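You operate a simulated robot arm through the tools that you are given. There is no shell and no other tool.

The job below is to be done with a simulated robot arm. You get a single attempt, and the scene is never put back.

JOB
Switch the mixer and the speakers on safely.
Fine: main fader down first, mixer before speakers, volume knob to its middle mark, then main fader to the white line; no thump.
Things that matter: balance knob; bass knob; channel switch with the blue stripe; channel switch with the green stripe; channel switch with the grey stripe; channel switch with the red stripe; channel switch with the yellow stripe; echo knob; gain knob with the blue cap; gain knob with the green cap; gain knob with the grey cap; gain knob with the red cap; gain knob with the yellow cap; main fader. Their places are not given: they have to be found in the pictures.

It is judged by the outcome, as a careful person would: the job done as asked, and still so three seconds after it is handed in. It fails if anything else is knocked over, pushed out of place, dropped, spilled or broken.

ROBOT AND FRAMES
A 7-joint arm with a two-finger parallel gripper, fixed in place. Base frame: the origin is at the foot of the arm, x ahead of it, y to its left, z up; the work surface is at about z = 0.73. Units: m, degrees, N and s.
With the tool pointing down near the work surface it reaches from about 0.1 to 0.64 m from the base axis. Its first joint turns from -143.0 to 143.0 degrees. Payload 3 kg.
Tool frame: the origin (TCP) lies between the finger pads and is the grasp point; the fingertips stand 0.03 m ahead of it; z points along the fingers, y is the line along which they close. Largest opening 0.11 m; finger width 0.02, thickness 0.01; the body of the gripper, 0.048 by 0.112 m, starts 0.055 m behind the TCP.
Orientation is that of the tool frame in the base frame, as [roll, pitch, yaw] about the fixed x, y, z axes, in that order (R = Rz(yaw) Ry(pitch) Rx(roll)). With the fingers straight down and closing along the base's y, the tool's x points along the base's -x, its y along +y and its z along -z.

CONTROLS
- The arm moves only by the tool nudge_tool. Its argument "plan" is a list of rows, each an object of numbers (a shift or turn left out is 0, a gripper value left out holds the last): "dx", "dy", "dz": the shift along the base's x, y, z in cm; "rx", "ry", "rz": the turn, a rotation vector about the base's x, y, z in degrees; "fingers": the gripper command, from -1 (shut) to 1 (fully open), values between in proportion. In form: [{"dx": .., "dy": .., "dz": .., "rx": .., "ry": .., "rz": .., "fingers": ..}, ...]. A call has 1 to 20 rows; each row is the pose to reach, as a shift and turn from the pose commanded when the call began. A row lasts 0.2 s, in which the tool goes at most 0.05 m and 8.6 degrees; a call with a longer step from one row to the next is refused whole, and so is a gripper value outside its range. Where a pose cannot be reached the arm comes as near as it can. A force on the tool above 90 N (or 10 N above the force at the start of the call, whichever is more), or a blocked arm, ends the call early, and 0.2 s more pass. Each finger travels about 0.108 m/s and halts on what it meets, pressing with about 37 N; the grip force reading is that of the motor and also rises with nothing between the fingers. The clock runs only during rows and for 0.2 s after the last one: add rows that repeat a pose to give the fingers time. The reply holds the time, the measured pose of the TCP, the force on the tool along the base axes, the opening and the grip force, in the units named above and with some noise, with the torque about the TCP (base axes, N m) and any sound that the robot's microphone picked up, and new pictures: "show" is both (left out), scene, wrist or none.
- Cameras (640 x 400 px; columns grow to the right, rows downward): "scene" is fixed at [0.3922, 0.5112, 1.3596]; the picture's right is [-0.92, -0.40, 0.00], its down [-0.17, 0.40, -0.90] and it looks along [0.36, -0.83, -0.43] (base axes); focal length 320 px, centre (320, 200). "wrist" rides on the gripper at [0.072, 0.017, -0.103] in the tool frame; the picture's right is [-0.23, 0.97, 0.00], its down [-0.76, -0.18, -0.62] and it looks along [-0.61, -0.14, 0.78] (tool axes); focal length 222 px, centre (320, 200).
- lift_body(by): slides the trunk up (or, below 0, down) by that many m; the arm rides with it, the base frame stays. It gives what a move gives, with no picture.
- measure_at(camera, pixels): there is no depth. For up to 12 entries [column, row, z] of the newest picture of that camera ("zoom" is the newest enlarged one), the place [x, y] in the base frame at which the ray of that pixel passes the height z, good to about 0.003 m, but the place of the scene camera against the robot may be out by one fixed shift of up to 0.018 m in any direction. The clock stands still meanwhile.
- zoom(camera, box): a new picture of the part [left, top, right, bottom] of that camera's present view, enlarged. The clock stands still meanwhile.
- job_done(): hands the job in; it is judged then, once.

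Open the gripper and draw the arm clear of the work before you hand the job in, unless the task says otherwise.

The tools are called after ">>>" by a JSON object that holds its "fn" and its "kwargs". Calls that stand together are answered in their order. nudge_tool: Moves the arm, as the interface text tells. Its arguments: {"type":"object","properties":{"plan":{"type":"array","items":{"type":"object","properties":{"dx":{"type":"number"},"dy":{"type":"number"},"dz":{"type":"number"},"rx":{"type":"number"},"ry":{"type":"number"},"rz":{"type":"number"},"fingers":{"type":"number"}}}},"show":{"type":"string","enum":["both","scene","wrist","none"]}},"required":["plan"]} The other tools are called the same way: lift_body (by) slides the trunk up or down; measure_at (camera, pixels) gives the place at which the rays of pixels pass given heights; zoom (camera, box) takes an enlarged picture of a part of a camera's view; job_done () hands the job in.

At the start:

```text
time: 0.0
tool_pos: [0.4781, -0.416, 1.04]
orientation: [180.0, 0.1, 180.0]
wrist_force: [-0.6, -0.5, -0.3]
ft_torque: [0.06, 0.03, 0.0]
width: 0.11
grasp_force: 0.1
trunk travel left (down, up): [-0.867, 0.023]
```

scene: 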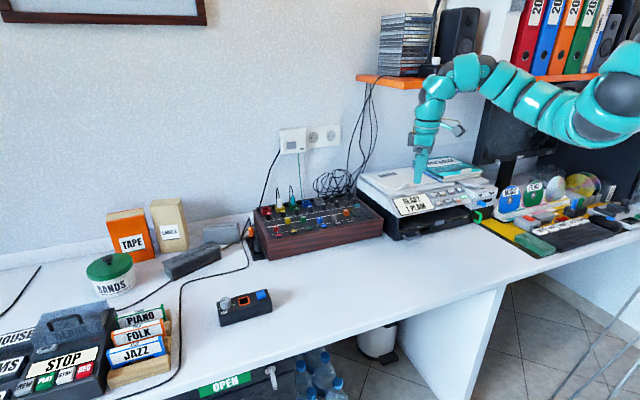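
wrist: 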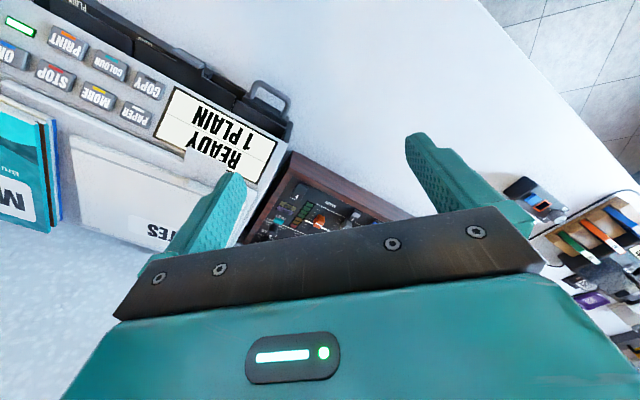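

The mixer is at about (315,218) in the scene picture. A wall socket sits at (310,138), and there is a small box with coloured buttons at (244,306). I'll zoom in on all three.

>>> {"fn": "zoom", "kwargs": {"camera": "scene", "box": [240, 180, 400, 280]}}

>>> {"fn": "zoom", "kwargs": {"camera": "scene", "box": [200, 270, 296, 330]}}

>>> {"fn": "zoom", "kwargs": {"camera": "scene", "box": [250, 80, 410, 180]}}

>>> {"fn": "zoom", "kwargs": {"camera": "scene", "box": [360, 0, 520, 100]}}

>>> {"fn": "zoom", "kwargs": {"camera": "scene", "box": [80, 190, 272, 310]}}

```text
4.00 times, centred on (320, 230) of scene
```

zoom: 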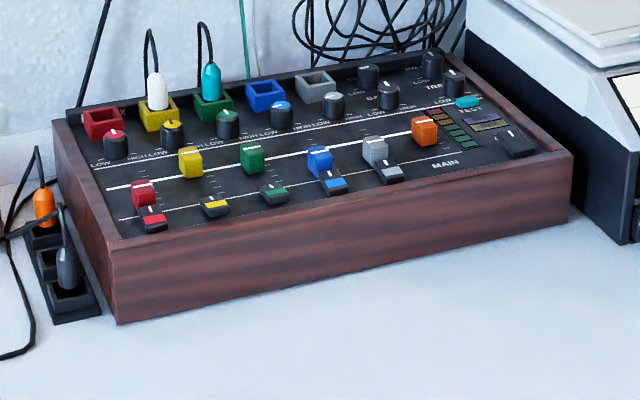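

```text
6.67 times, centred on (248, 300) of scene
```

zoom: 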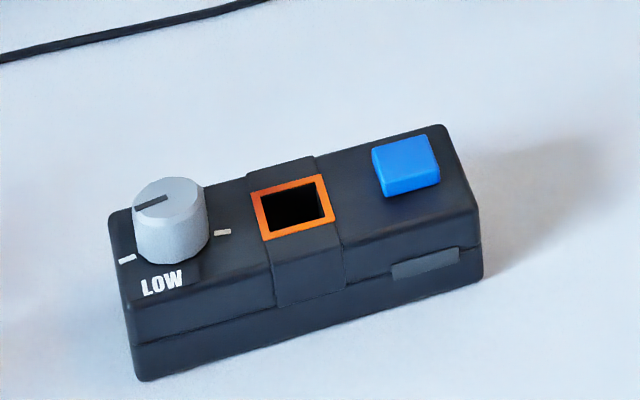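

```text
4.00 times, centred on (330, 130) of scene
```

zoom: 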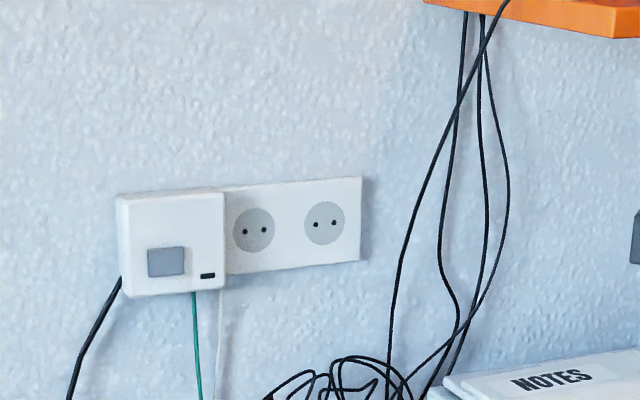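

```text
4.00 times, centred on (440, 50) of scene
```

zoom: 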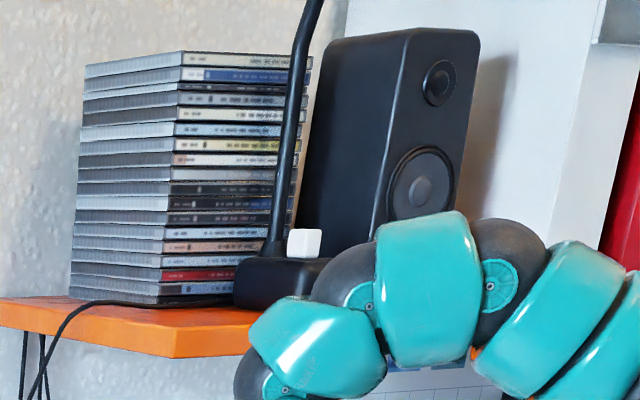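

```text
3.33 times, centred on (176, 250) of scene
```

zoom: 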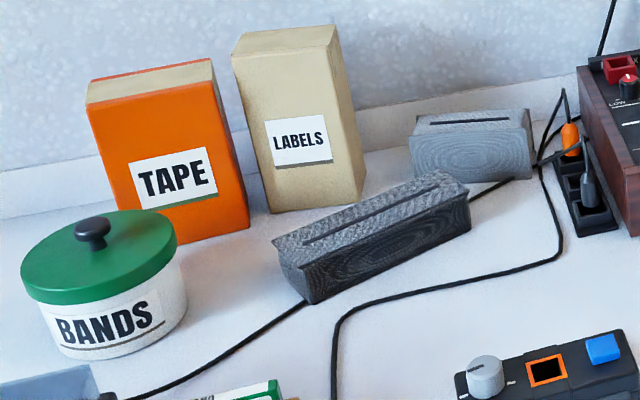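

The mixer has a power-type switch at bottom right near "MAIN". Next I'll measure where the mixer and the small box are.

>>> {"fn": "measure_at", "kwargs": {"camera": "scene", "pixels": [[269, 261, 0.73], [383, 233, 0.73], [271, 240, 0.79], [383, 220, 0.79], [253, 211, 0.8], [346, 190, 0.82], [369, 216, 0.79], [346, 213, 0.81], [222, 327, 0.73], [272, 311, 0.73], [225, 303, 0.78], [261, 294, 0.78]]}}

>>> {"fn": "zoom", "kwargs": {"camera": "scene", "box": [320, 190, 400, 240]}}

>>> {"fn": "zoom", "kwargs": {"camera": "scene", "box": [256, 190, 336, 240]}}

>>> {"fn": "zoom", "kwargs": {"camera": "scene", "box": [384, 140, 640, 300]}}

>>> {"fn": "zoom", "kwargs": {"camera": "scene", "box": [0, 290, 176, 400]}}

```text
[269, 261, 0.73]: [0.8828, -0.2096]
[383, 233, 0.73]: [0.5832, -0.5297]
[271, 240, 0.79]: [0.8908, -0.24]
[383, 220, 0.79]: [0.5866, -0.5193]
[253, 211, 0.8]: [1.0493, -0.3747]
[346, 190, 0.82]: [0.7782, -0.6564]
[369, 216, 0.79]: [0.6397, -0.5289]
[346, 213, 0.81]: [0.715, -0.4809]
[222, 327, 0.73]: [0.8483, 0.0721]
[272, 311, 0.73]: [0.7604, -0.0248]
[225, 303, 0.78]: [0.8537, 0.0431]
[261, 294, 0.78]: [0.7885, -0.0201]
```

```text
8.00 times, centred on (360, 215) of scene
```

zoom: 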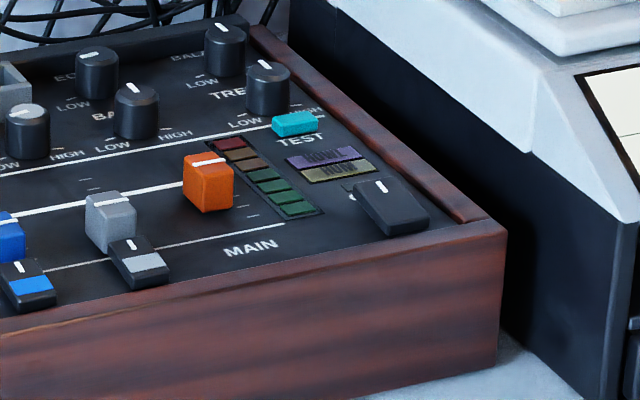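

```text
8.00 times, centred on (296, 215) of scene
```

zoom: 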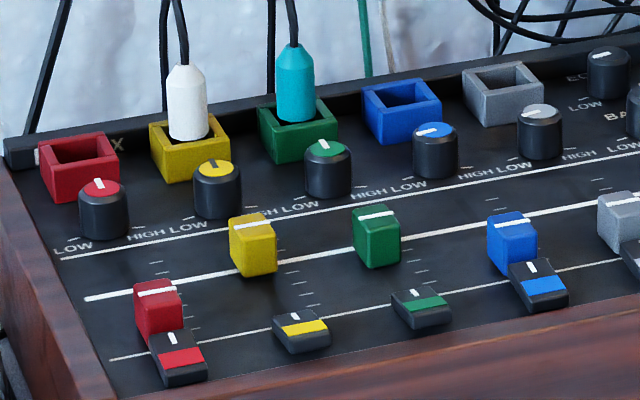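

```text
2.50 times, centred on (512, 220) of scene
```

zoom: 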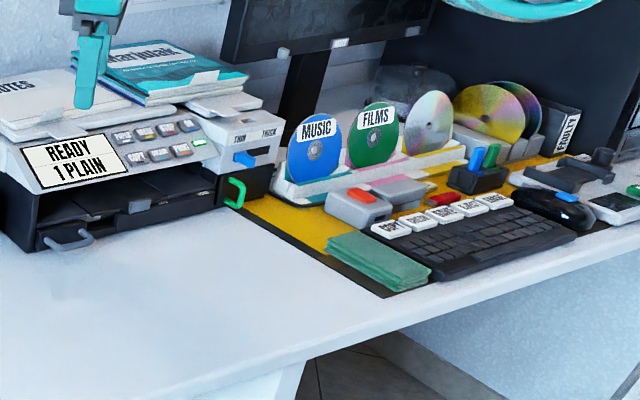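

```text
3.64 times, centred on (88, 345) of scene
```

zoom: 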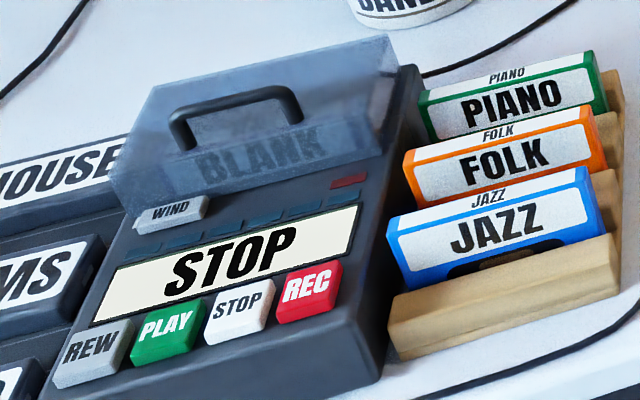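

The mixer front runs at roughly 45° in the base frame, and its faders slide along about (0.76, -0.65). I'll pull the arm back from the printer and turn the gripper +140° about z. That puts the camera on the far side, looking down at the work when the tool tilts forward.

>>> {"fn": "nudge_tool", "kwargs": {"plan": [{"dx": -2, "dy": 4, "dz": 0, "rz": 8}, {"dx": -4, "dy": 8, "dz": 0, "rz": 16}, {"dx": -6, "dy": 12, "rz": 24}, {"dx": -8, "dy": 15, "rz": 32}, {"dx": -8, "dy": 15, "rz": 40}, {"dx": -8, "dy": 15, "rz": 48}, {"dx": -8, "dy": 15, "rz": 56}, {"dx": -8, "dy": 15, "rz": 64}, {"dx": -8, "dy": 15, "rz": 72}, {"dx": -8, "dy": 15, "rz": 80}, {"dx": -8, "dy": 15, "rz": 88}, {"dx": -8, "dy": 15, "rz": 96}, {"dx": -8, "dy": 15, "rz": 104}, {"dx": -8, "dy": 15, "rz": 112}, {"dx": -8, "dy": 15, "rz": 120}, {"dx": -8, "dy": 15, "rz": 128}, {"dx": -8, "dy": 15, "rz": 136}, {"dx": -8, "dy": 15, "rz": 140}]}}

>>> {"fn": "measure_at", "kwargs": {"camera": "scene", "pixels": [[485, 289, 0.73], [250, 356, 0.73], [400, 235, 0.73], [630, 236, 0.73]]}}

```text
time: 3.8
tool_pos: [0.431, -0.2899, 1.0898]
orientation: [-179.5, -0.1, -40.2]
wrist_force: [-0.1, 0.3, -0.1]
ft_torque: [-0.01, 0.0, -0.01]
width: 0.11
grasp_force: 0.0
out of reach, approached as far as the arm can: row 4, 5, 6, 7, 8, 9, 10, 11, 12, 13, 14, 15, 16, 17, 18
trunk travel left (down, up): [-0.867, 0.023]
```

scene: 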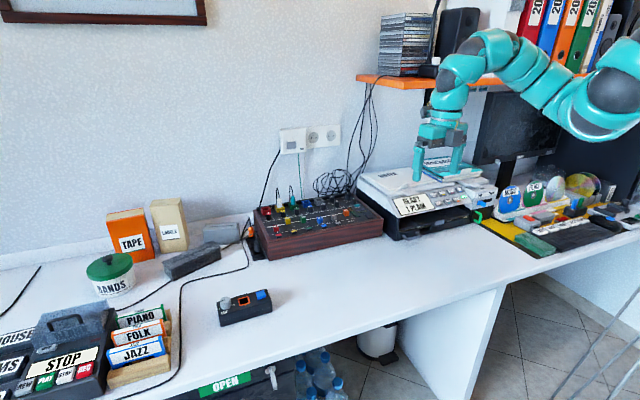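
wrist: 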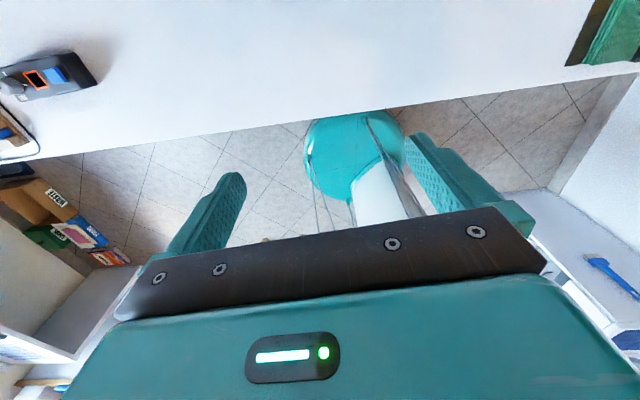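

```text
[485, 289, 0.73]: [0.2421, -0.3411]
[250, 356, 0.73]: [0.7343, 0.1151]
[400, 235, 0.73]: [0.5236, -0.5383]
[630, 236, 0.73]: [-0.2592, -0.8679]
```

The rotation worked, but the arm could not reach closer in at this trunk height. Only the open desk lies under the gripper, so I'll lower the trunk by 0.2 m to gain horizontal reach.

>>> {"fn": "lift_body", "kwargs": {"by": -0.2}}

```text
time: 6.0
tool_pos: [0.4309, -0.2891, 0.8901]
orientation: [-179.6, 0.0, -40.3]
wrist_force: [-1.2, -0.1, -0.4]
ft_torque: [-0.01, 0.01, 0.0]
width: 0.11
grasp_force: 0.0
trunk travel left (down, up): [-0.667, 0.223]
```

Next I'll raise the tool 12 cm, tilt it 40° forward toward the mixer, and move a little forward so the wrist camera can see it.

>>> {"fn": "nudge_tool", "kwargs": {"plan": [{"dz": 4}, {"dz": 8, "dx": 1, "dy": -1, "rx": -5.2, "ry": -6.1}, {"dz": 12, "dx": 2, "dy": -2, "rx": -10.4, "ry": -12.2}, {"dz": 14, "dx": 4, "dy": -3.5, "rx": -15.6, "ry": -18.2}, {"dz": 14, "dx": 6, "dy": -5, "rx": -20.8, "ry": -24.3}, {"dz": 14, "dx": 8, "dy": -6.5, "rx": -26, "ry": -30.4}]}}

```text
time: 7.4
tool_pos: [0.5752, -0.3744, 1.0645]
orientation: [-178.0, -37.4, -40.7]
wrist_force: [0.9, 0.2, -0.4]
ft_torque: [0.01, 0.06, 0.0]
width: 0.1099
grasp_force: 0.1
out of reach, approached as far as the arm can: row 1, 2, 3, 4, 5, 6
trunk travel left (down, up): [-0.667, 0.223]
```

scene: 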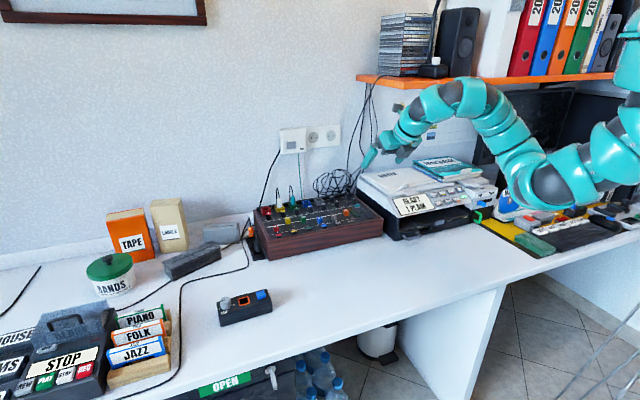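
wrist: 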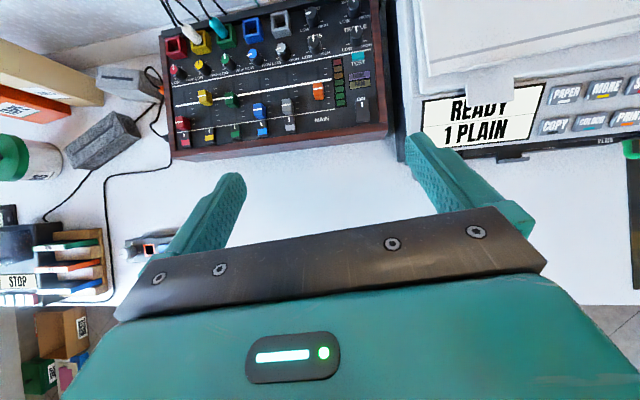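

The wrist camera now shows the whole mixer, at (165–390, 0–160). I'll zoom in.

>>> {"fn": "zoom", "kwargs": {"camera": "wrist", "box": [270, 30, 398, 150]}}

>>> {"fn": "zoom", "kwargs": {"camera": "wrist", "box": [155, 20, 285, 160]}}

>>> {"fn": "zoom", "kwargs": {"camera": "scene", "box": [360, 0, 520, 100]}}

>>> {"fn": "measure_at", "kwargs": {"camera": "wrist", "pixels": [[319, 91, 0.79], [361, 103, 0.79], [170, 161, 0.73], [392, 130, 0.73], [392, 130, 0.78], [290, 103, 0.79], [338, 75, 0.77], [343, 102, 0.77]]}}

```text
3.33 times, centred on (334, 90) of wrist
```

zoom: 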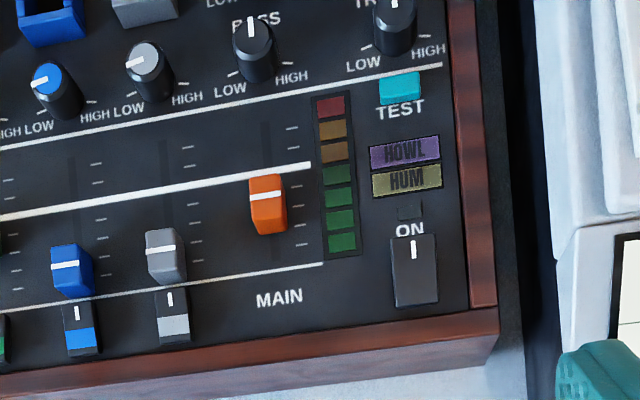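

```text
2.86 times, centred on (220, 90) of wrist
```

zoom: 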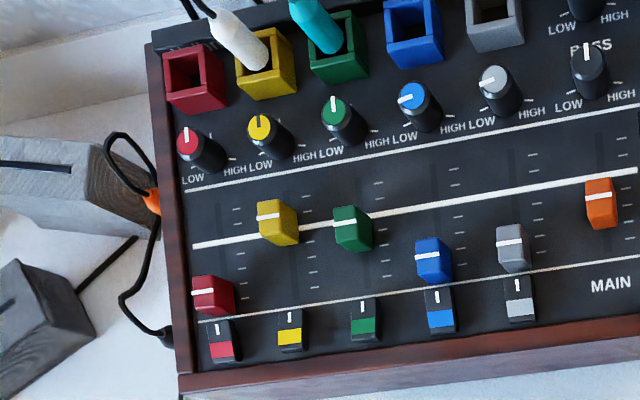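

```text
4.00 times, centred on (440, 50) of scene
```

zoom: 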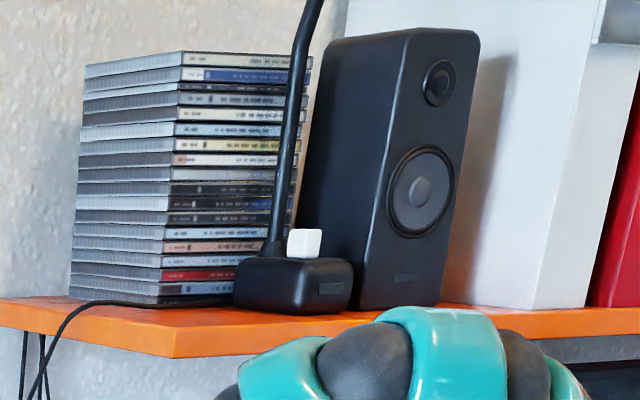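

```text
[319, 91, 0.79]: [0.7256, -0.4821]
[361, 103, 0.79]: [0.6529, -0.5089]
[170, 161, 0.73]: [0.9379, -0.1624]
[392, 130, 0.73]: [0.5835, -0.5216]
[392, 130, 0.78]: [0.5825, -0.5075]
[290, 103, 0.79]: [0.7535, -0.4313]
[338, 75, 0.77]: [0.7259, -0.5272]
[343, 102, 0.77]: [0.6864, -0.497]
```

The switch marked "ON" sits at zoom (415,265), and the orange MAIN cap at wrist (317,89). I'll move closer and lower, toward the mixer's right end, for another view that lets me triangulate heights.

>>> {"fn": "nudge_tool", "kwargs": {"plan": [{"dx": 1.5, "dy": -1.5, "dz": -2}, {"dx": 3, "dy": -3, "dz": -4}, {"dx": 4, "dy": -4, "dz": -6}, {"dx": 4, "dy": -4, "dz": -8}]}}

```text
time: 8.4
tool_pos: [0.6136, -0.4139, 0.9835]
orientation: [-177.9, -37.5, -40.7]
wrist_force: [-0.8, -0.2, 0.8]
ft_torque: [0.01, -0.01, -0.03]
width: 0.1102
grasp_force: 0.1
trunk travel left (down, up): [-0.667, 0.223]
```

scene: 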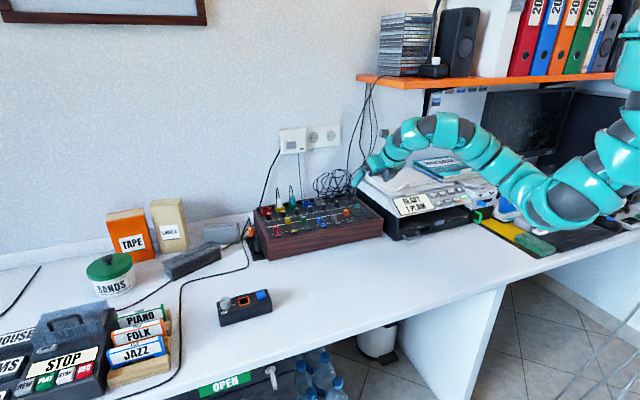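
wrist: 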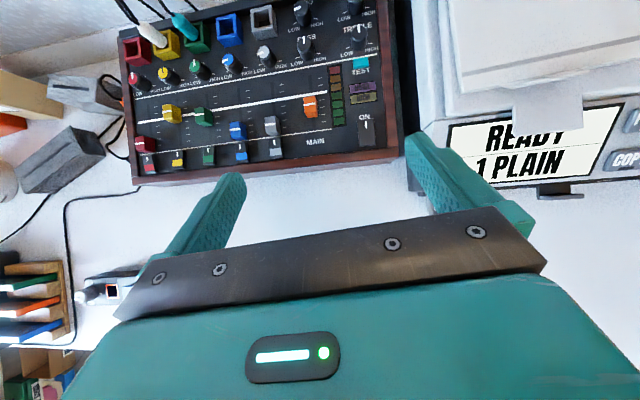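

The move landed exactly as commanded. I'll zoom in and triangulate the fader, switch and printer edge from this second viewpoint.

>>> {"fn": "zoom", "kwargs": {"camera": "wrist", "box": [256, 50, 416, 150]}}

>>> {"fn": "zoom", "kwargs": {"camera": "wrist", "box": [70, 250, 150, 310]}}

```text
4.00 times, centred on (336, 100) of wrist
```

zoom: 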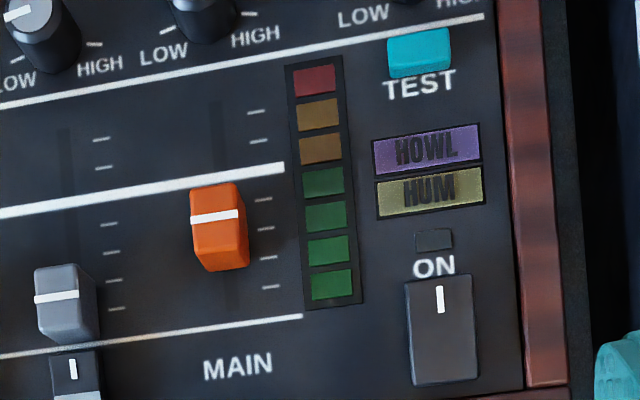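

```text
6.67 times, centred on (110, 280) of wrist
```

zoom: 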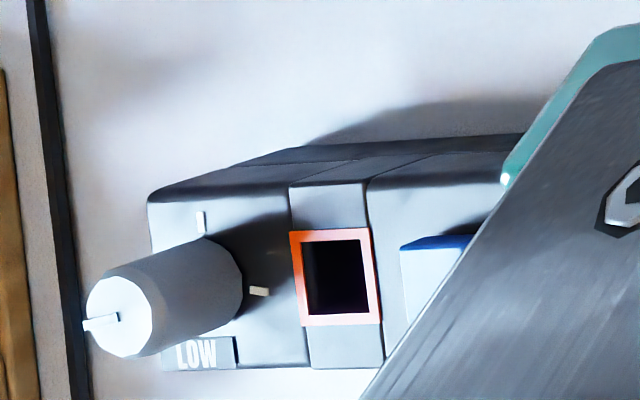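

The knob on the small box points left to LOW. The box has one mark at the back, which is the middle, and one at the right. Now I'll measure rays in this second view to get heights.

>>> {"fn": "measure_at", "kwargs": {"camera": "wrist", "pixels": [[309.5, 104, 0.79], [309.5, 104, 0.83], [365.5, 123.5, 0.79], [365.5, 123.5, 0.83], [362.5, 140, 0.79], [326.75, 91.5, 0.79], [326.75, 91.5, 0.83], [331.0, 129.2, 0.79], [331.0, 129.2, 0.83], [398, 148, 0.79], [387, 50, 0.83], [305, 118, 0.79]]}}

```text
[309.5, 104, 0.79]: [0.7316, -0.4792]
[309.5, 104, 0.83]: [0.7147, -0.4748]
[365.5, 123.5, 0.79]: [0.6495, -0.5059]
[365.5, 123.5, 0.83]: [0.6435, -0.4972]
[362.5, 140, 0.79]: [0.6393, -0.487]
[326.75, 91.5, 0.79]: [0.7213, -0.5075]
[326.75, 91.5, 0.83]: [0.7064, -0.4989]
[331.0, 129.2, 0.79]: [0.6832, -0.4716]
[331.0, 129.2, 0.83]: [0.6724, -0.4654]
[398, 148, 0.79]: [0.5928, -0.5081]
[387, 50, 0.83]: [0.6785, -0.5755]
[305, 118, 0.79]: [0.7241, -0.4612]
```

The cap top is around z≈0.82–0.84, near (0.715,-0.475). I'll narrow the fingers to about 5 cm and move to a hover above the fader for a closer look.

>>> {"fn": "nudge_tool", "kwargs": {"plan": [{"dx": 2, "dy": -1.2, "dz": -1.5, "fingers": -0.1}, {"dx": 4, "dy": -2.4, "dz": -3, "fingers": -0.1}, {"dx": 6, "dy": -3.5, "dz": -5, "fingers": -0.1}, {"dx": 7.5, "dy": -4.3, "dz": -6.5, "fingers": -0.1}, {"dx": 7.5, "dy": -4.3, "dz": -6.5, "fingers": -0.1}]}}

```text
time: 9.6
tool_pos: [0.6896, -0.454, 0.9202]
orientation: [-177.9, -37.4, -40.8]
wrist_force: [-0.8, 0.1, 0.2]
ft_torque: [0.0, -0.02, 0.0]
width: 0.0494
grasp_force: 0.1
trunk travel left (down, up): [-0.667, 0.223]
```

scene: 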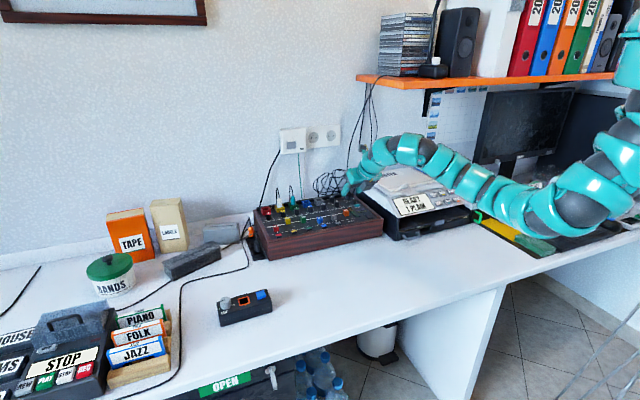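
wrist: 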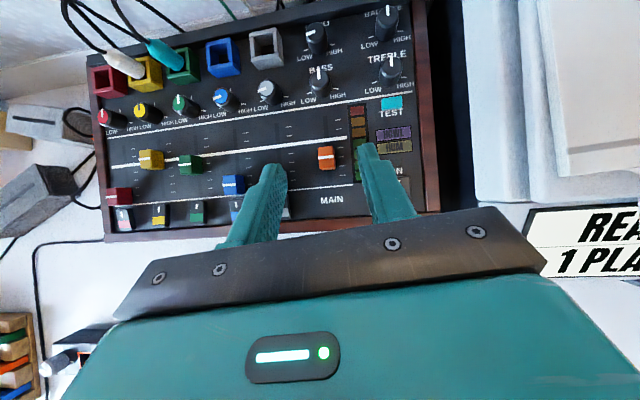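

The cap now shows between the fingers at about (326,155). I'll zoom and measure from this third view.

>>> {"fn": "zoom", "kwargs": {"camera": "wrist", "box": [270, 110, 398, 190]}}

>>> {"fn": "measure_at", "kwargs": {"camera": "wrist", "pixels": [[325.5, 153, 0.79], [325.5, 153, 0.83], [345, 137.5, 0.79], [345, 137.5, 0.83], [432, 204, 0.79], [432, 204, 0.73]]}}

```text
5.00 times, centred on (334, 150) of wrist
```

zoom: 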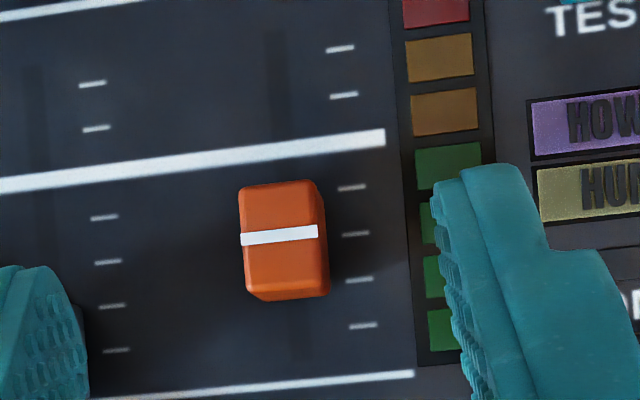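

```text
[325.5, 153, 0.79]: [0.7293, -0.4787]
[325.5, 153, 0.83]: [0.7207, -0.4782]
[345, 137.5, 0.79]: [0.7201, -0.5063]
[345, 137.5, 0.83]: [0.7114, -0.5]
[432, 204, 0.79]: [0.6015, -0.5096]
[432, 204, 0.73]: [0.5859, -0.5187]
```

I'll re-measure with refined pixel positions: mark at (325.8,157), line end at (347,137.4).

>>> {"fn": "measure_at", "kwargs": {"camera": "wrist", "pixels": [[325.8, 157, 0.79], [325.8, 157, 0.83], [347, 137.4, 0.79], [347, 137.4, 0.83], [352.8, 184.8, 0.79], [352.8, 184.8, 0.83], [316, 140, 0.79], [324, 209, 0.79], [324, 209, 0.83]]}}

```text
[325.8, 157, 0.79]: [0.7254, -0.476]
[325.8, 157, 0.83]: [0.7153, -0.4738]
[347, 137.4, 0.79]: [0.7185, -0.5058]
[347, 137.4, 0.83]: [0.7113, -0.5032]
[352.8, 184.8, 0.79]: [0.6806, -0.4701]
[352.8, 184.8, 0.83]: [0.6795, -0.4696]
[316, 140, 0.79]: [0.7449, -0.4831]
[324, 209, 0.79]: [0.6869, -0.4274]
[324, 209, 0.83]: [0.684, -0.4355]
```

The panel lies at z≈0.80. The cap's mark is at about (0.716,-0.474,0.83), roughly 2.1 cm below the white line and 2.9 cm above the bottom line. I'll align yaw to the slide direction, narrow the opening to 3.5 cm, and descend partway.

>>> {"fn": "nudge_tool", "kwargs": {"plan": [{"dx": 0.8, "dy": -0.5, "dz": -1.5, "rz": -2.7, "fingers": -0.36}, {"dx": 1.5, "dy": -0.95, "dz": -3, "rz": -2.7, "fingers": -0.36}, {"dx": 1.5, "dy": -0.95, "dz": -4.5, "rz": -2.7, "fingers": -0.36}, {"dx": 1.5, "dy": -0.95, "dz": -4.5, "rz": -2.7, "fingers": -0.36}], "show": "wrist"}}

>>> {"fn": "zoom", "kwargs": {"camera": "wrist", "box": [256, 100, 416, 200]}}

```text
time: 10.6
tool_pos: [0.7034, -0.4671, 0.8729]
orientation: [-178.0, -37.5, -43.5]
wrist_force: [0.3, -0.4, -0.4]
ft_torque: [-0.02, 0.01, 0.02]
width: 0.0349
grasp_force: 0.0
trunk travel left (down, up): [-0.667, 0.223]
```

wrist: 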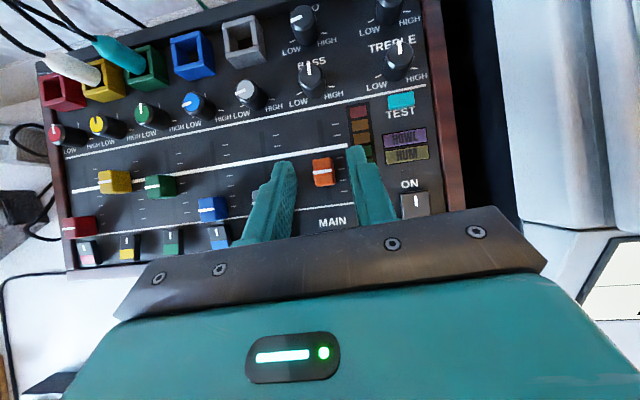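

```text
4.00 times, centred on (336, 150) of wrist
```

zoom: 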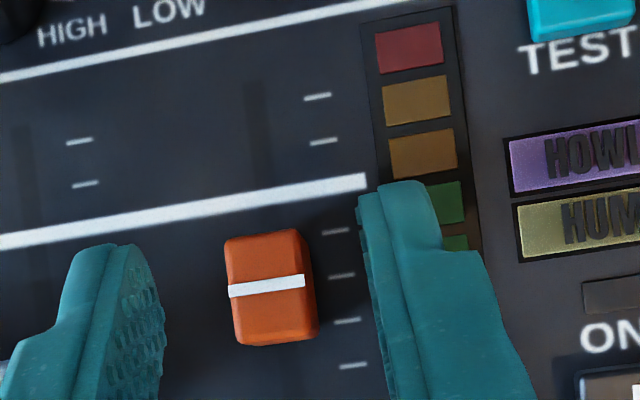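

The cap looks centred between the fingers, with its mark at wrist (322.75,171.75). I'll check the target position from this nearer view before descending.

>>> {"fn": "measure_at", "kwargs": {"camera": "wrist", "pixels": [[322.75, 171.75, 0.82], [322.75, 171.75, 0.83], [322.75, 171.75, 0.84], [347, 145.5, 0.8], [347, 145.5, 0.82]]}}

```text
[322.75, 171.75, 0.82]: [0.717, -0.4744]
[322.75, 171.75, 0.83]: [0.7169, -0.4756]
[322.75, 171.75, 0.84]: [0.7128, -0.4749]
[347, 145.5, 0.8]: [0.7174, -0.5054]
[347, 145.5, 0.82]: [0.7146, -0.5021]
```

The cap position is consistent at (0.716,-0.475). I'll shift about 3 mm left and descend 3.2 cm so the fingers straddle the cap, then check.

>>> {"fn": "nudge_tool", "kwargs": {"plan": [{"dx": 0.2, "dy": 0.2, "dz": -1.2}, {"dx": 0.2, "dy": 0.2, "dz": -2.4}, {"dx": 0.2, "dy": 0.2, "dz": -3.2}, {"dx": 0.2, "dy": 0.2, "dz": -3.2}], "show": "wrist"}}

>>> {"fn": "zoom", "kwargs": {"camera": "wrist", "box": [256, 100, 416, 200]}}

```text
time: 11.6
tool_pos: [0.7072, -0.4638, 0.8415]
orientation: [-177.9, -37.6, -43.5]
wrist_force: [0.5, 0.1, -0.2]
ft_torque: [0.01, -0.01, 0.0]
width: 0.0352
grasp_force: 0.1
trunk travel left (down, up): [-0.667, 0.223]
```

wrist: 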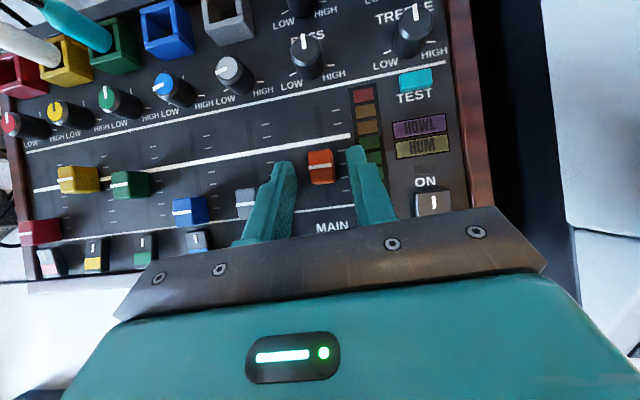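

```text
4.00 times, centred on (336, 150) of wrist
```

zoom: 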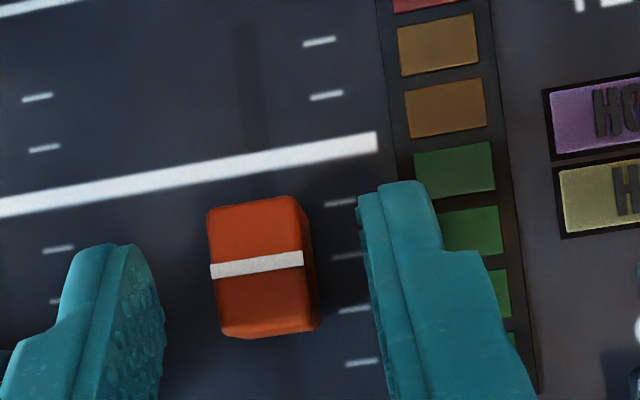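

The cap is centred between the tips. I'll go 4 mm lower and close gently on the cap.

>>> {"fn": "nudge_tool", "kwargs": {"plan": [{"dz": -0.4}, {"dz": -0.4, "fingers": -0.6}, {"dz": -0.4, "fingers": -0.75}, {"dz": -0.4, "fingers": -0.85}, {"dz": -0.4, "fingers": -0.85}], "show": "wrist"}}

>>> {"fn": "zoom", "kwargs": {"camera": "wrist", "box": [256, 100, 416, 200]}}

```text
time: 12.8
tool_pos: [0.7039, -0.4636, 0.8388]
orientation: [-177.8, -37.6, -43.6]
wrist_force: [-0.8, -1.5, -1.2]
ft_torque: [0.12, -0.03, -0.98]
width: 0.0167
grasp_force: 44.8
trunk travel left (down, up): [-0.667, 0.223]
```

wrist: 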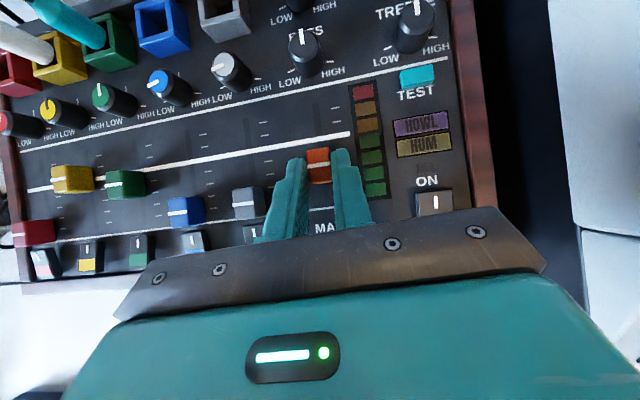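

```text
4.00 times, centred on (336, 150) of wrist
```

zoom: 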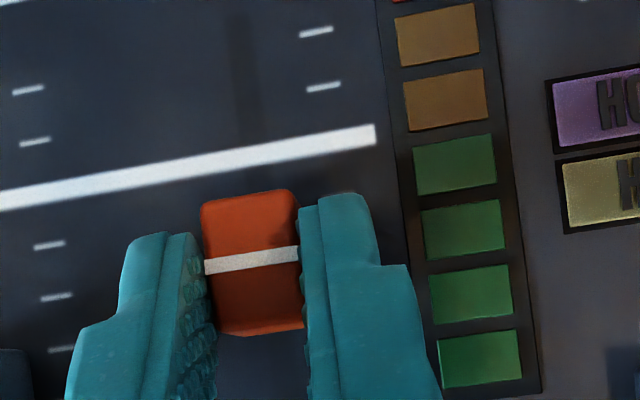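

I have the cap gripped, 16.7 mm wide. I'll pull it toward the front along (-0.725, +0.688) by 2.9 cm in small steps.

>>> {"fn": "nudge_tool", "kwargs": {"plan": [{"dx": -0.36, "dy": 0.34}, {"dx": -0.72, "dy": 0.69}, {"dx": -1.09, "dy": 1.03}, {"dx": -1.45, "dy": 1.38}, {"dx": -1.81, "dy": 1.72}, {"dx": -2.1, "dy": 2.0}, {"dx": -2.1, "dy": 2.0}], "show": "wrist"}}

>>> {"fn": "zoom", "kwargs": {"camera": "wrist", "box": [256, 100, 416, 200]}}

```text
time: 14.4
tool_pos: [0.6837, -0.4439, 0.8369]
orientation: [-177.9, -37.2, -43.4]
wrist_force: [0.1, 2.3, -2.1]
ft_torque: [0.36, 0.37, -0.24]
width: 0.0159
grasp_force: 44.9
trunk travel left (down, up): [-0.667, 0.223]
```

wrist: 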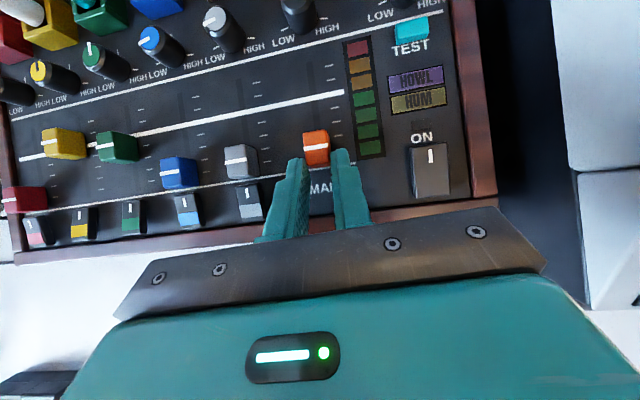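

```text
4.00 times, centred on (336, 150) of wrist
```

zoom: 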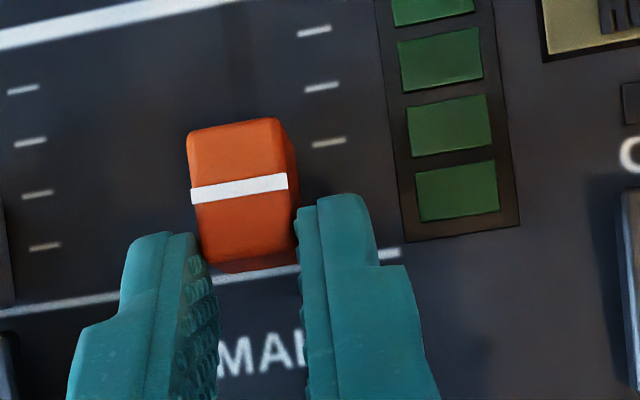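

The cap slid in the grip: its mark is now at wrist (316,147) and not yet at the bottom line. I'll measure how far it moved.

>>> {"fn": "measure_at", "kwargs": {"camera": "wrist", "pixels": [[316, 147, 0.83], [316, 147, 0.82], [311, 169, 0.8], [356, 163, 0.8], [316, 166, 0.805]]}}

```text
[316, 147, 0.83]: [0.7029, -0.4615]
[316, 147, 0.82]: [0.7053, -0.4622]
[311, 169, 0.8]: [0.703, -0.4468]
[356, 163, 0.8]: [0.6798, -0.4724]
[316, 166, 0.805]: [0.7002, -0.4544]
```

The mark is at (0.703,-0.4615), about 1 cm above the bottom line. I'll open, re-seat the grip further forward on the cap, and pull again to see whether it has reached its stop.

>>> {"fn": "nudge_tool", "kwargs": {"plan": [{"fingers": -0.45}, {"dx": 0.4, "dy": -0.4, "fingers": -0.45}, {"dx": 0.9, "dy": -0.85, "fingers": -0.45}, {"dx": 0.9, "dy": -0.85, "dz": -0.1, "fingers": -0.7}, {"dx": 0.9, "dy": -0.85, "dz": -0.1, "fingers": -1}, {"dx": 0.9, "dy": -0.85, "dz": -0.1, "fingers": -1}, {"dx": 0.9, "dy": -0.85, "dz": -0.1, "fingers": -1}], "show": "wrist"}}

>>> {"fn": "zoom", "kwargs": {"camera": "wrist", "box": [256, 100, 416, 200]}}

```text
time: 16.0
tool_pos: [0.6953, -0.4524, 0.837]
orientation: [-177.9, -37.5, -43.4]
wrist_force: [3.6, 4.2, 3.1]
ft_torque: [0.13, 0.09, -0.94]
width: 0.0164
grasp_force: 44.5
trunk travel left (down, up): [-0.667, 0.223]
```

wrist: 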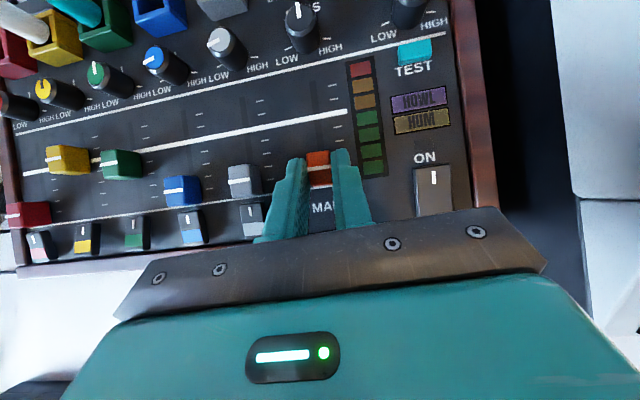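

```text
4.00 times, centred on (336, 150) of wrist
```

zoom: 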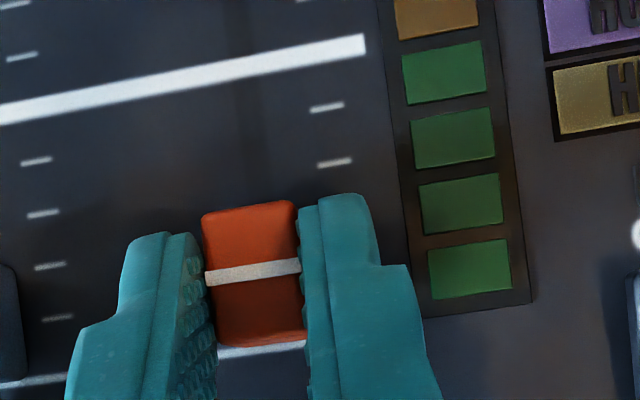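

The grip is re-seated with the cap between the tips. I'll pull again slowly by 1.2 cm.

>>> {"fn": "nudge_tool", "kwargs": {"plan": [{"dx": -0.2, "dy": 0.2}, {"dx": -0.4, "dy": 0.4}, {"dx": -0.6, "dy": 0.6}, {"dx": -0.8, "dy": 0.8}, {"dx": -0.8, "dy": 0.8}], "show": "wrist"}}

>>> {"fn": "zoom", "kwargs": {"camera": "wrist", "box": [256, 100, 416, 200]}}

```text
time: 17.2
tool_pos: [0.6871, -0.447, 0.8364]
orientation: [-178.0, -37.5, -43.6]
wrist_force: [33.2, -20.7, 8.0]
ft_torque: [-0.53, -0.54, -0.53]
width: 0.0161
grasp_force: 45.2
trunk travel left (down, up): [-0.667, 0.223]
```

wrist: 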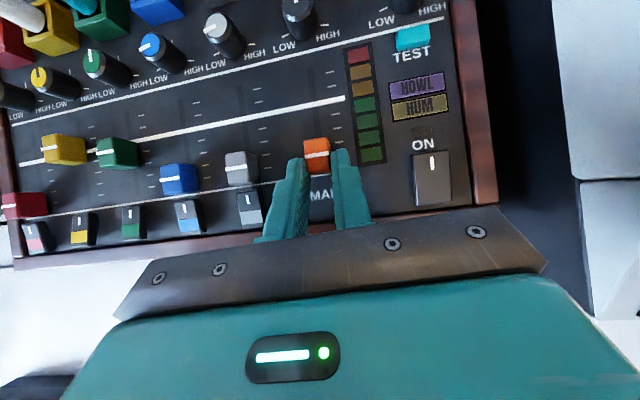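

```text
4.00 times, centred on (336, 150) of wrist
```

zoom: 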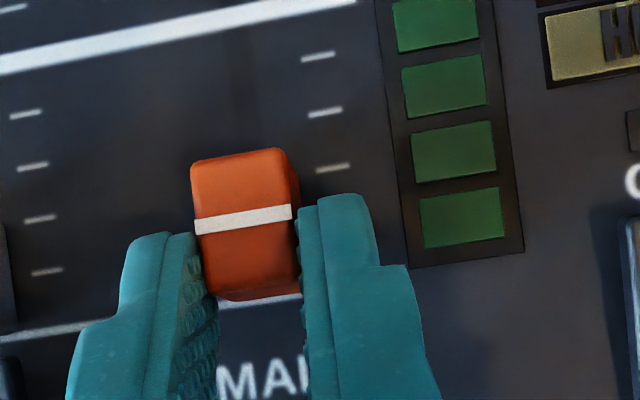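

The pull now reads about 39 N along the slide with the cap slipping in the pads, which suggests the stop. I'll measure where the mark is and zoom out to compare with the other faders.

>>> {"fn": "measure_at", "kwargs": {"camera": "wrist", "pixels": [[316.75, 154.75, 0.83], [316.75, 154.75, 0.82], [325, 175, 0.8], [242, 169, 0.83], [345, 98, 0.803], [312, 175, 0.8]]}}

>>> {"fn": "zoom", "kwargs": {"camera": "wrist", "box": [0, 60, 320, 260]}}

>>> {"fn": "zoom", "kwargs": {"camera": "scene", "box": [256, 180, 384, 260]}}

```text
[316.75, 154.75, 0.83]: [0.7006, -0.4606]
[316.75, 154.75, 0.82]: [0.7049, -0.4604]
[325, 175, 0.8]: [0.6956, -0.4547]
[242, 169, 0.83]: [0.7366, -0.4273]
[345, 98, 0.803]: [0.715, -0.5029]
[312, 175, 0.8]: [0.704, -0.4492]
```

```text
2.00 times, centred on (160, 160) of wrist
```

zoom: 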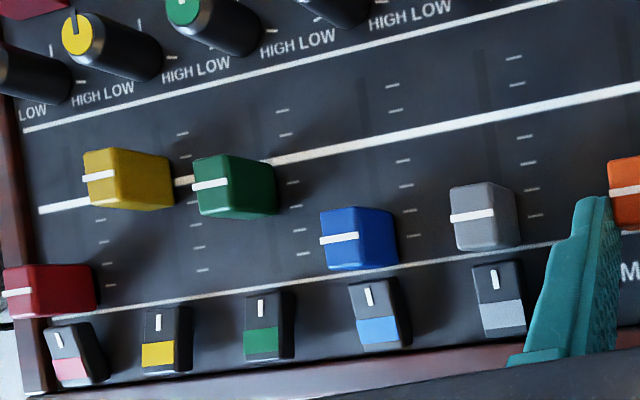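

```text
5.00 times, centred on (320, 220) of scene
```

zoom: 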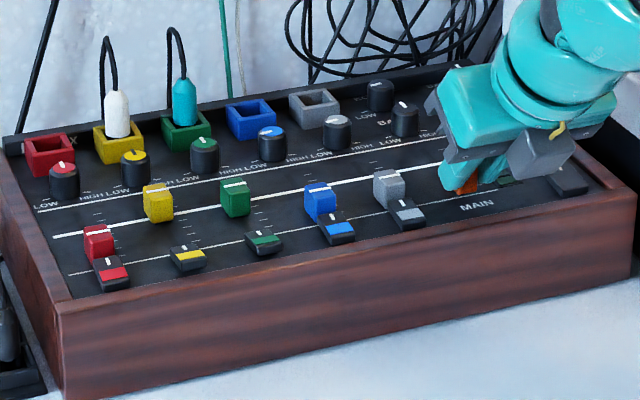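

The cap stopped at the same place twice, with its lower edge on the bottom line like the red fader, so the main fader is down. I'll open, lift straight up, close the fingers, and look at the ON switch.

>>> {"fn": "nudge_tool", "kwargs": {"plan": [{"fingers": -0.4}, {"fingers": -0.4}, {"dz": 2, "fingers": -0.4}, {"dz": 4, "fingers": -0.4}, {"dz": 6, "fingers": -0.8}, {"dz": 6, "dx": -2, "dy": -0.5, "fingers": -1}, {"dz": 6, "dx": -4.5, "dy": -1.5, "fingers": -1}, {"dz": 6, "dx": -4.5, "dy": -1.5, "fingers": -1}]}}

>>> {"fn": "zoom", "kwargs": {"camera": "wrist", "box": [256, 80, 416, 180]}}

>>> {"fn": "zoom", "kwargs": {"camera": "scene", "box": [320, 180, 400, 240]}}

```text
time: 19.0
tool_pos: [0.6441, -0.4621, 0.896]
orientation: [-177.9, -37.4, -43.4]
wrist_force: [0.1, 0.7, 0.2]
ft_torque: [-0.01, 0.04, -0.01]
width: 0.0
grasp_force: 37.1
trunk travel left (down, up): [-0.667, 0.223]
```

scene: 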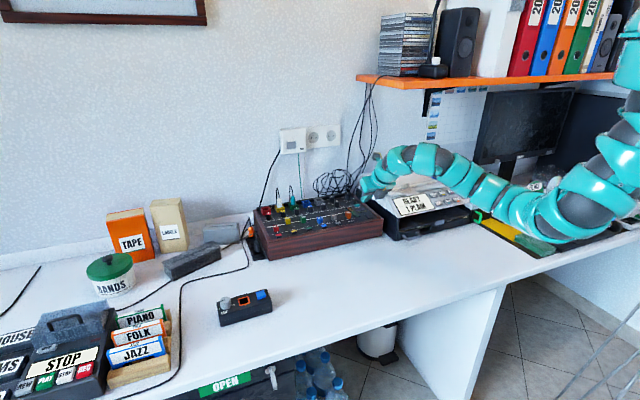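
wrist: 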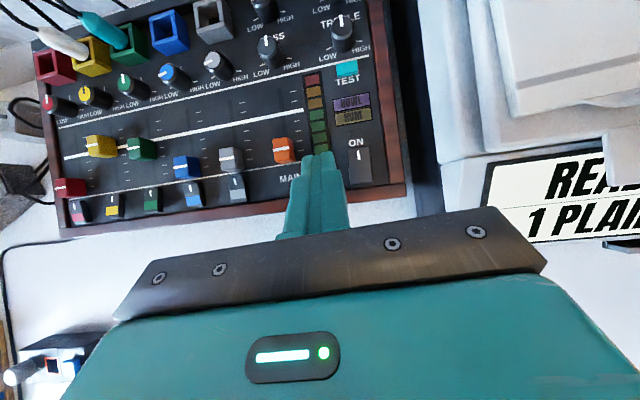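

```text
4.00 times, centred on (336, 130) of wrist
```

zoom: 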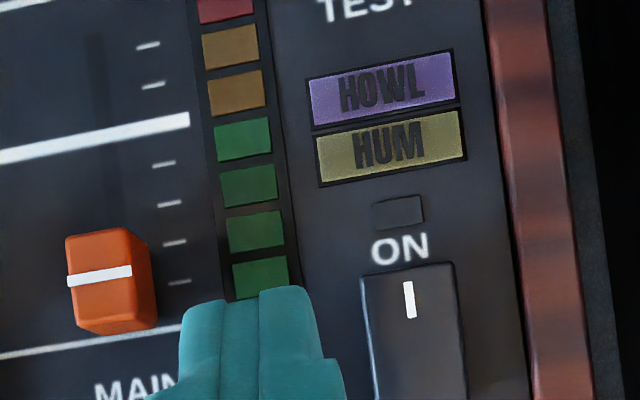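

```text
6.67 times, centred on (360, 210) of scene
```

zoom: 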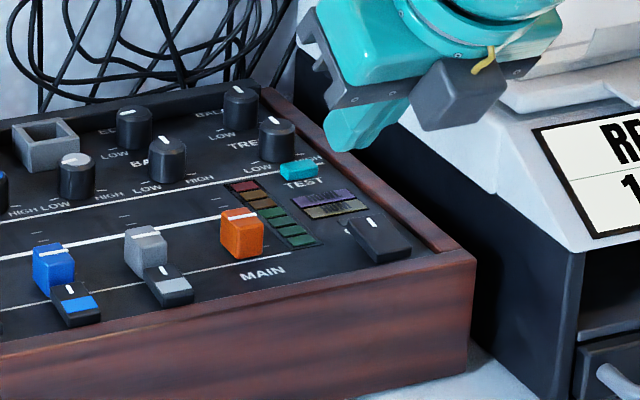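

The orange cap is at the bottom, and the main rocker's far end by "ON" stands raised. I'll measure the rocker's far end for pressing.

>>> {"fn": "measure_at", "kwargs": {"camera": "wrist", "pixels": [[358, 152.5, 0.8], [358, 152.5, 0.82], [357.5, 146.5, 0.8], [357.5, 146.5, 0.82], [361, 180, 0.8], [361, 180, 0.82], [346.5, 149, 0.81], [369, 147, 0.81]]}}

```text
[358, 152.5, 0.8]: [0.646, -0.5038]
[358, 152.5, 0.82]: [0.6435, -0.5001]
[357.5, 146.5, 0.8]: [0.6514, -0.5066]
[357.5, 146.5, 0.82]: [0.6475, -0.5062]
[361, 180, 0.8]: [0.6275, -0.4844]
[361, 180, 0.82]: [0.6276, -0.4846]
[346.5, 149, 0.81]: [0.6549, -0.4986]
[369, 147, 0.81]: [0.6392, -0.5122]
```

The rocker's far end is near (0.647,-0.504). I'll position the closed fingertips above it and press down in small steps.

>>> {"fn": "nudge_tool", "kwargs": {"plan": [{"dx": -0.3, "dy": -1.7}, {"dx": -0.55, "dy": -3.35}, {"dx": -0.55, "dy": -3.35, "dz": -2}, {"dx": -0.55, "dy": -3.35, "dz": -3.5}, {"dx": -0.55, "dy": -3.35, "dz": -3.5}]}}

>>> {"fn": "zoom", "kwargs": {"camera": "wrist", "box": [256, 100, 416, 200]}}

>>> {"fn": "zoom", "kwargs": {"camera": "scene", "box": [320, 180, 400, 240]}}

```text
time: 20.2
tool_pos: [0.6381, -0.4939, 0.8623]
orientation: [-177.9, -37.5, -43.5]
wrist_force: [0.4, 0.5, -0.8]
ft_torque: [0.0, 0.0, 0.01]
width: 0.0
grasp_force: 36.9
trunk travel left (down, up): [-0.667, 0.223]
```

scene: 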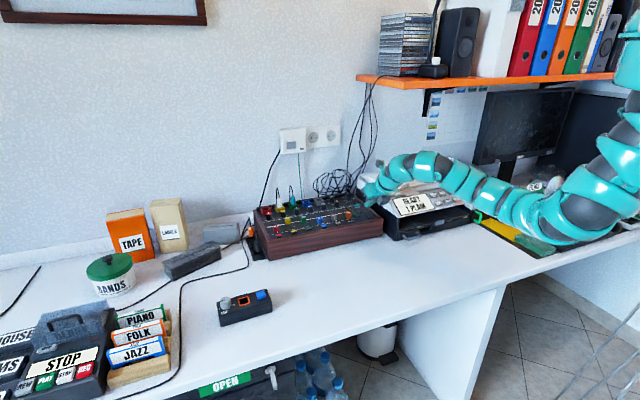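
wrist: 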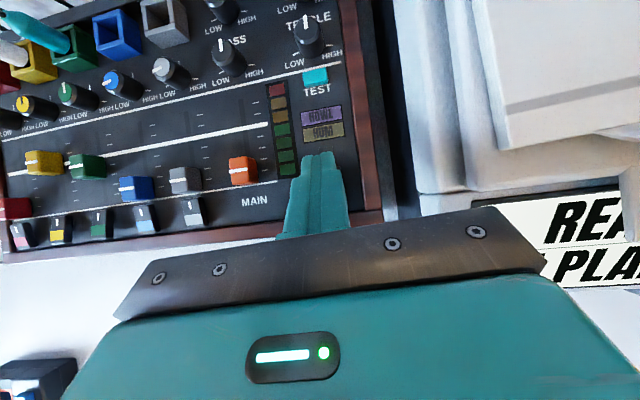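

```text
4.00 times, centred on (336, 150) of wrist
```

zoom: 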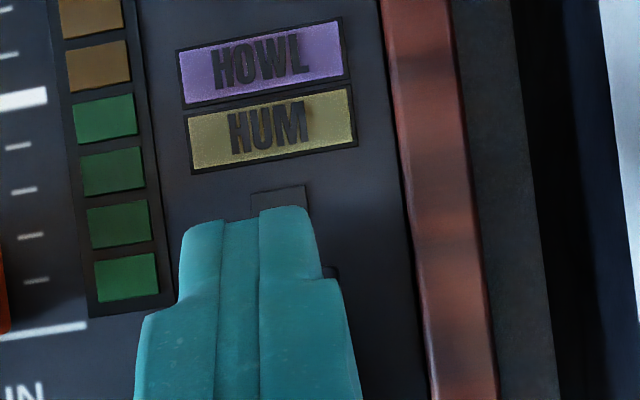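

```text
6.67 times, centred on (360, 210) of scene
```

zoom: 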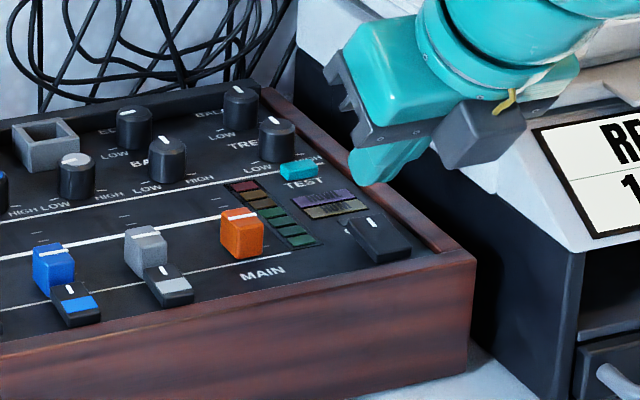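

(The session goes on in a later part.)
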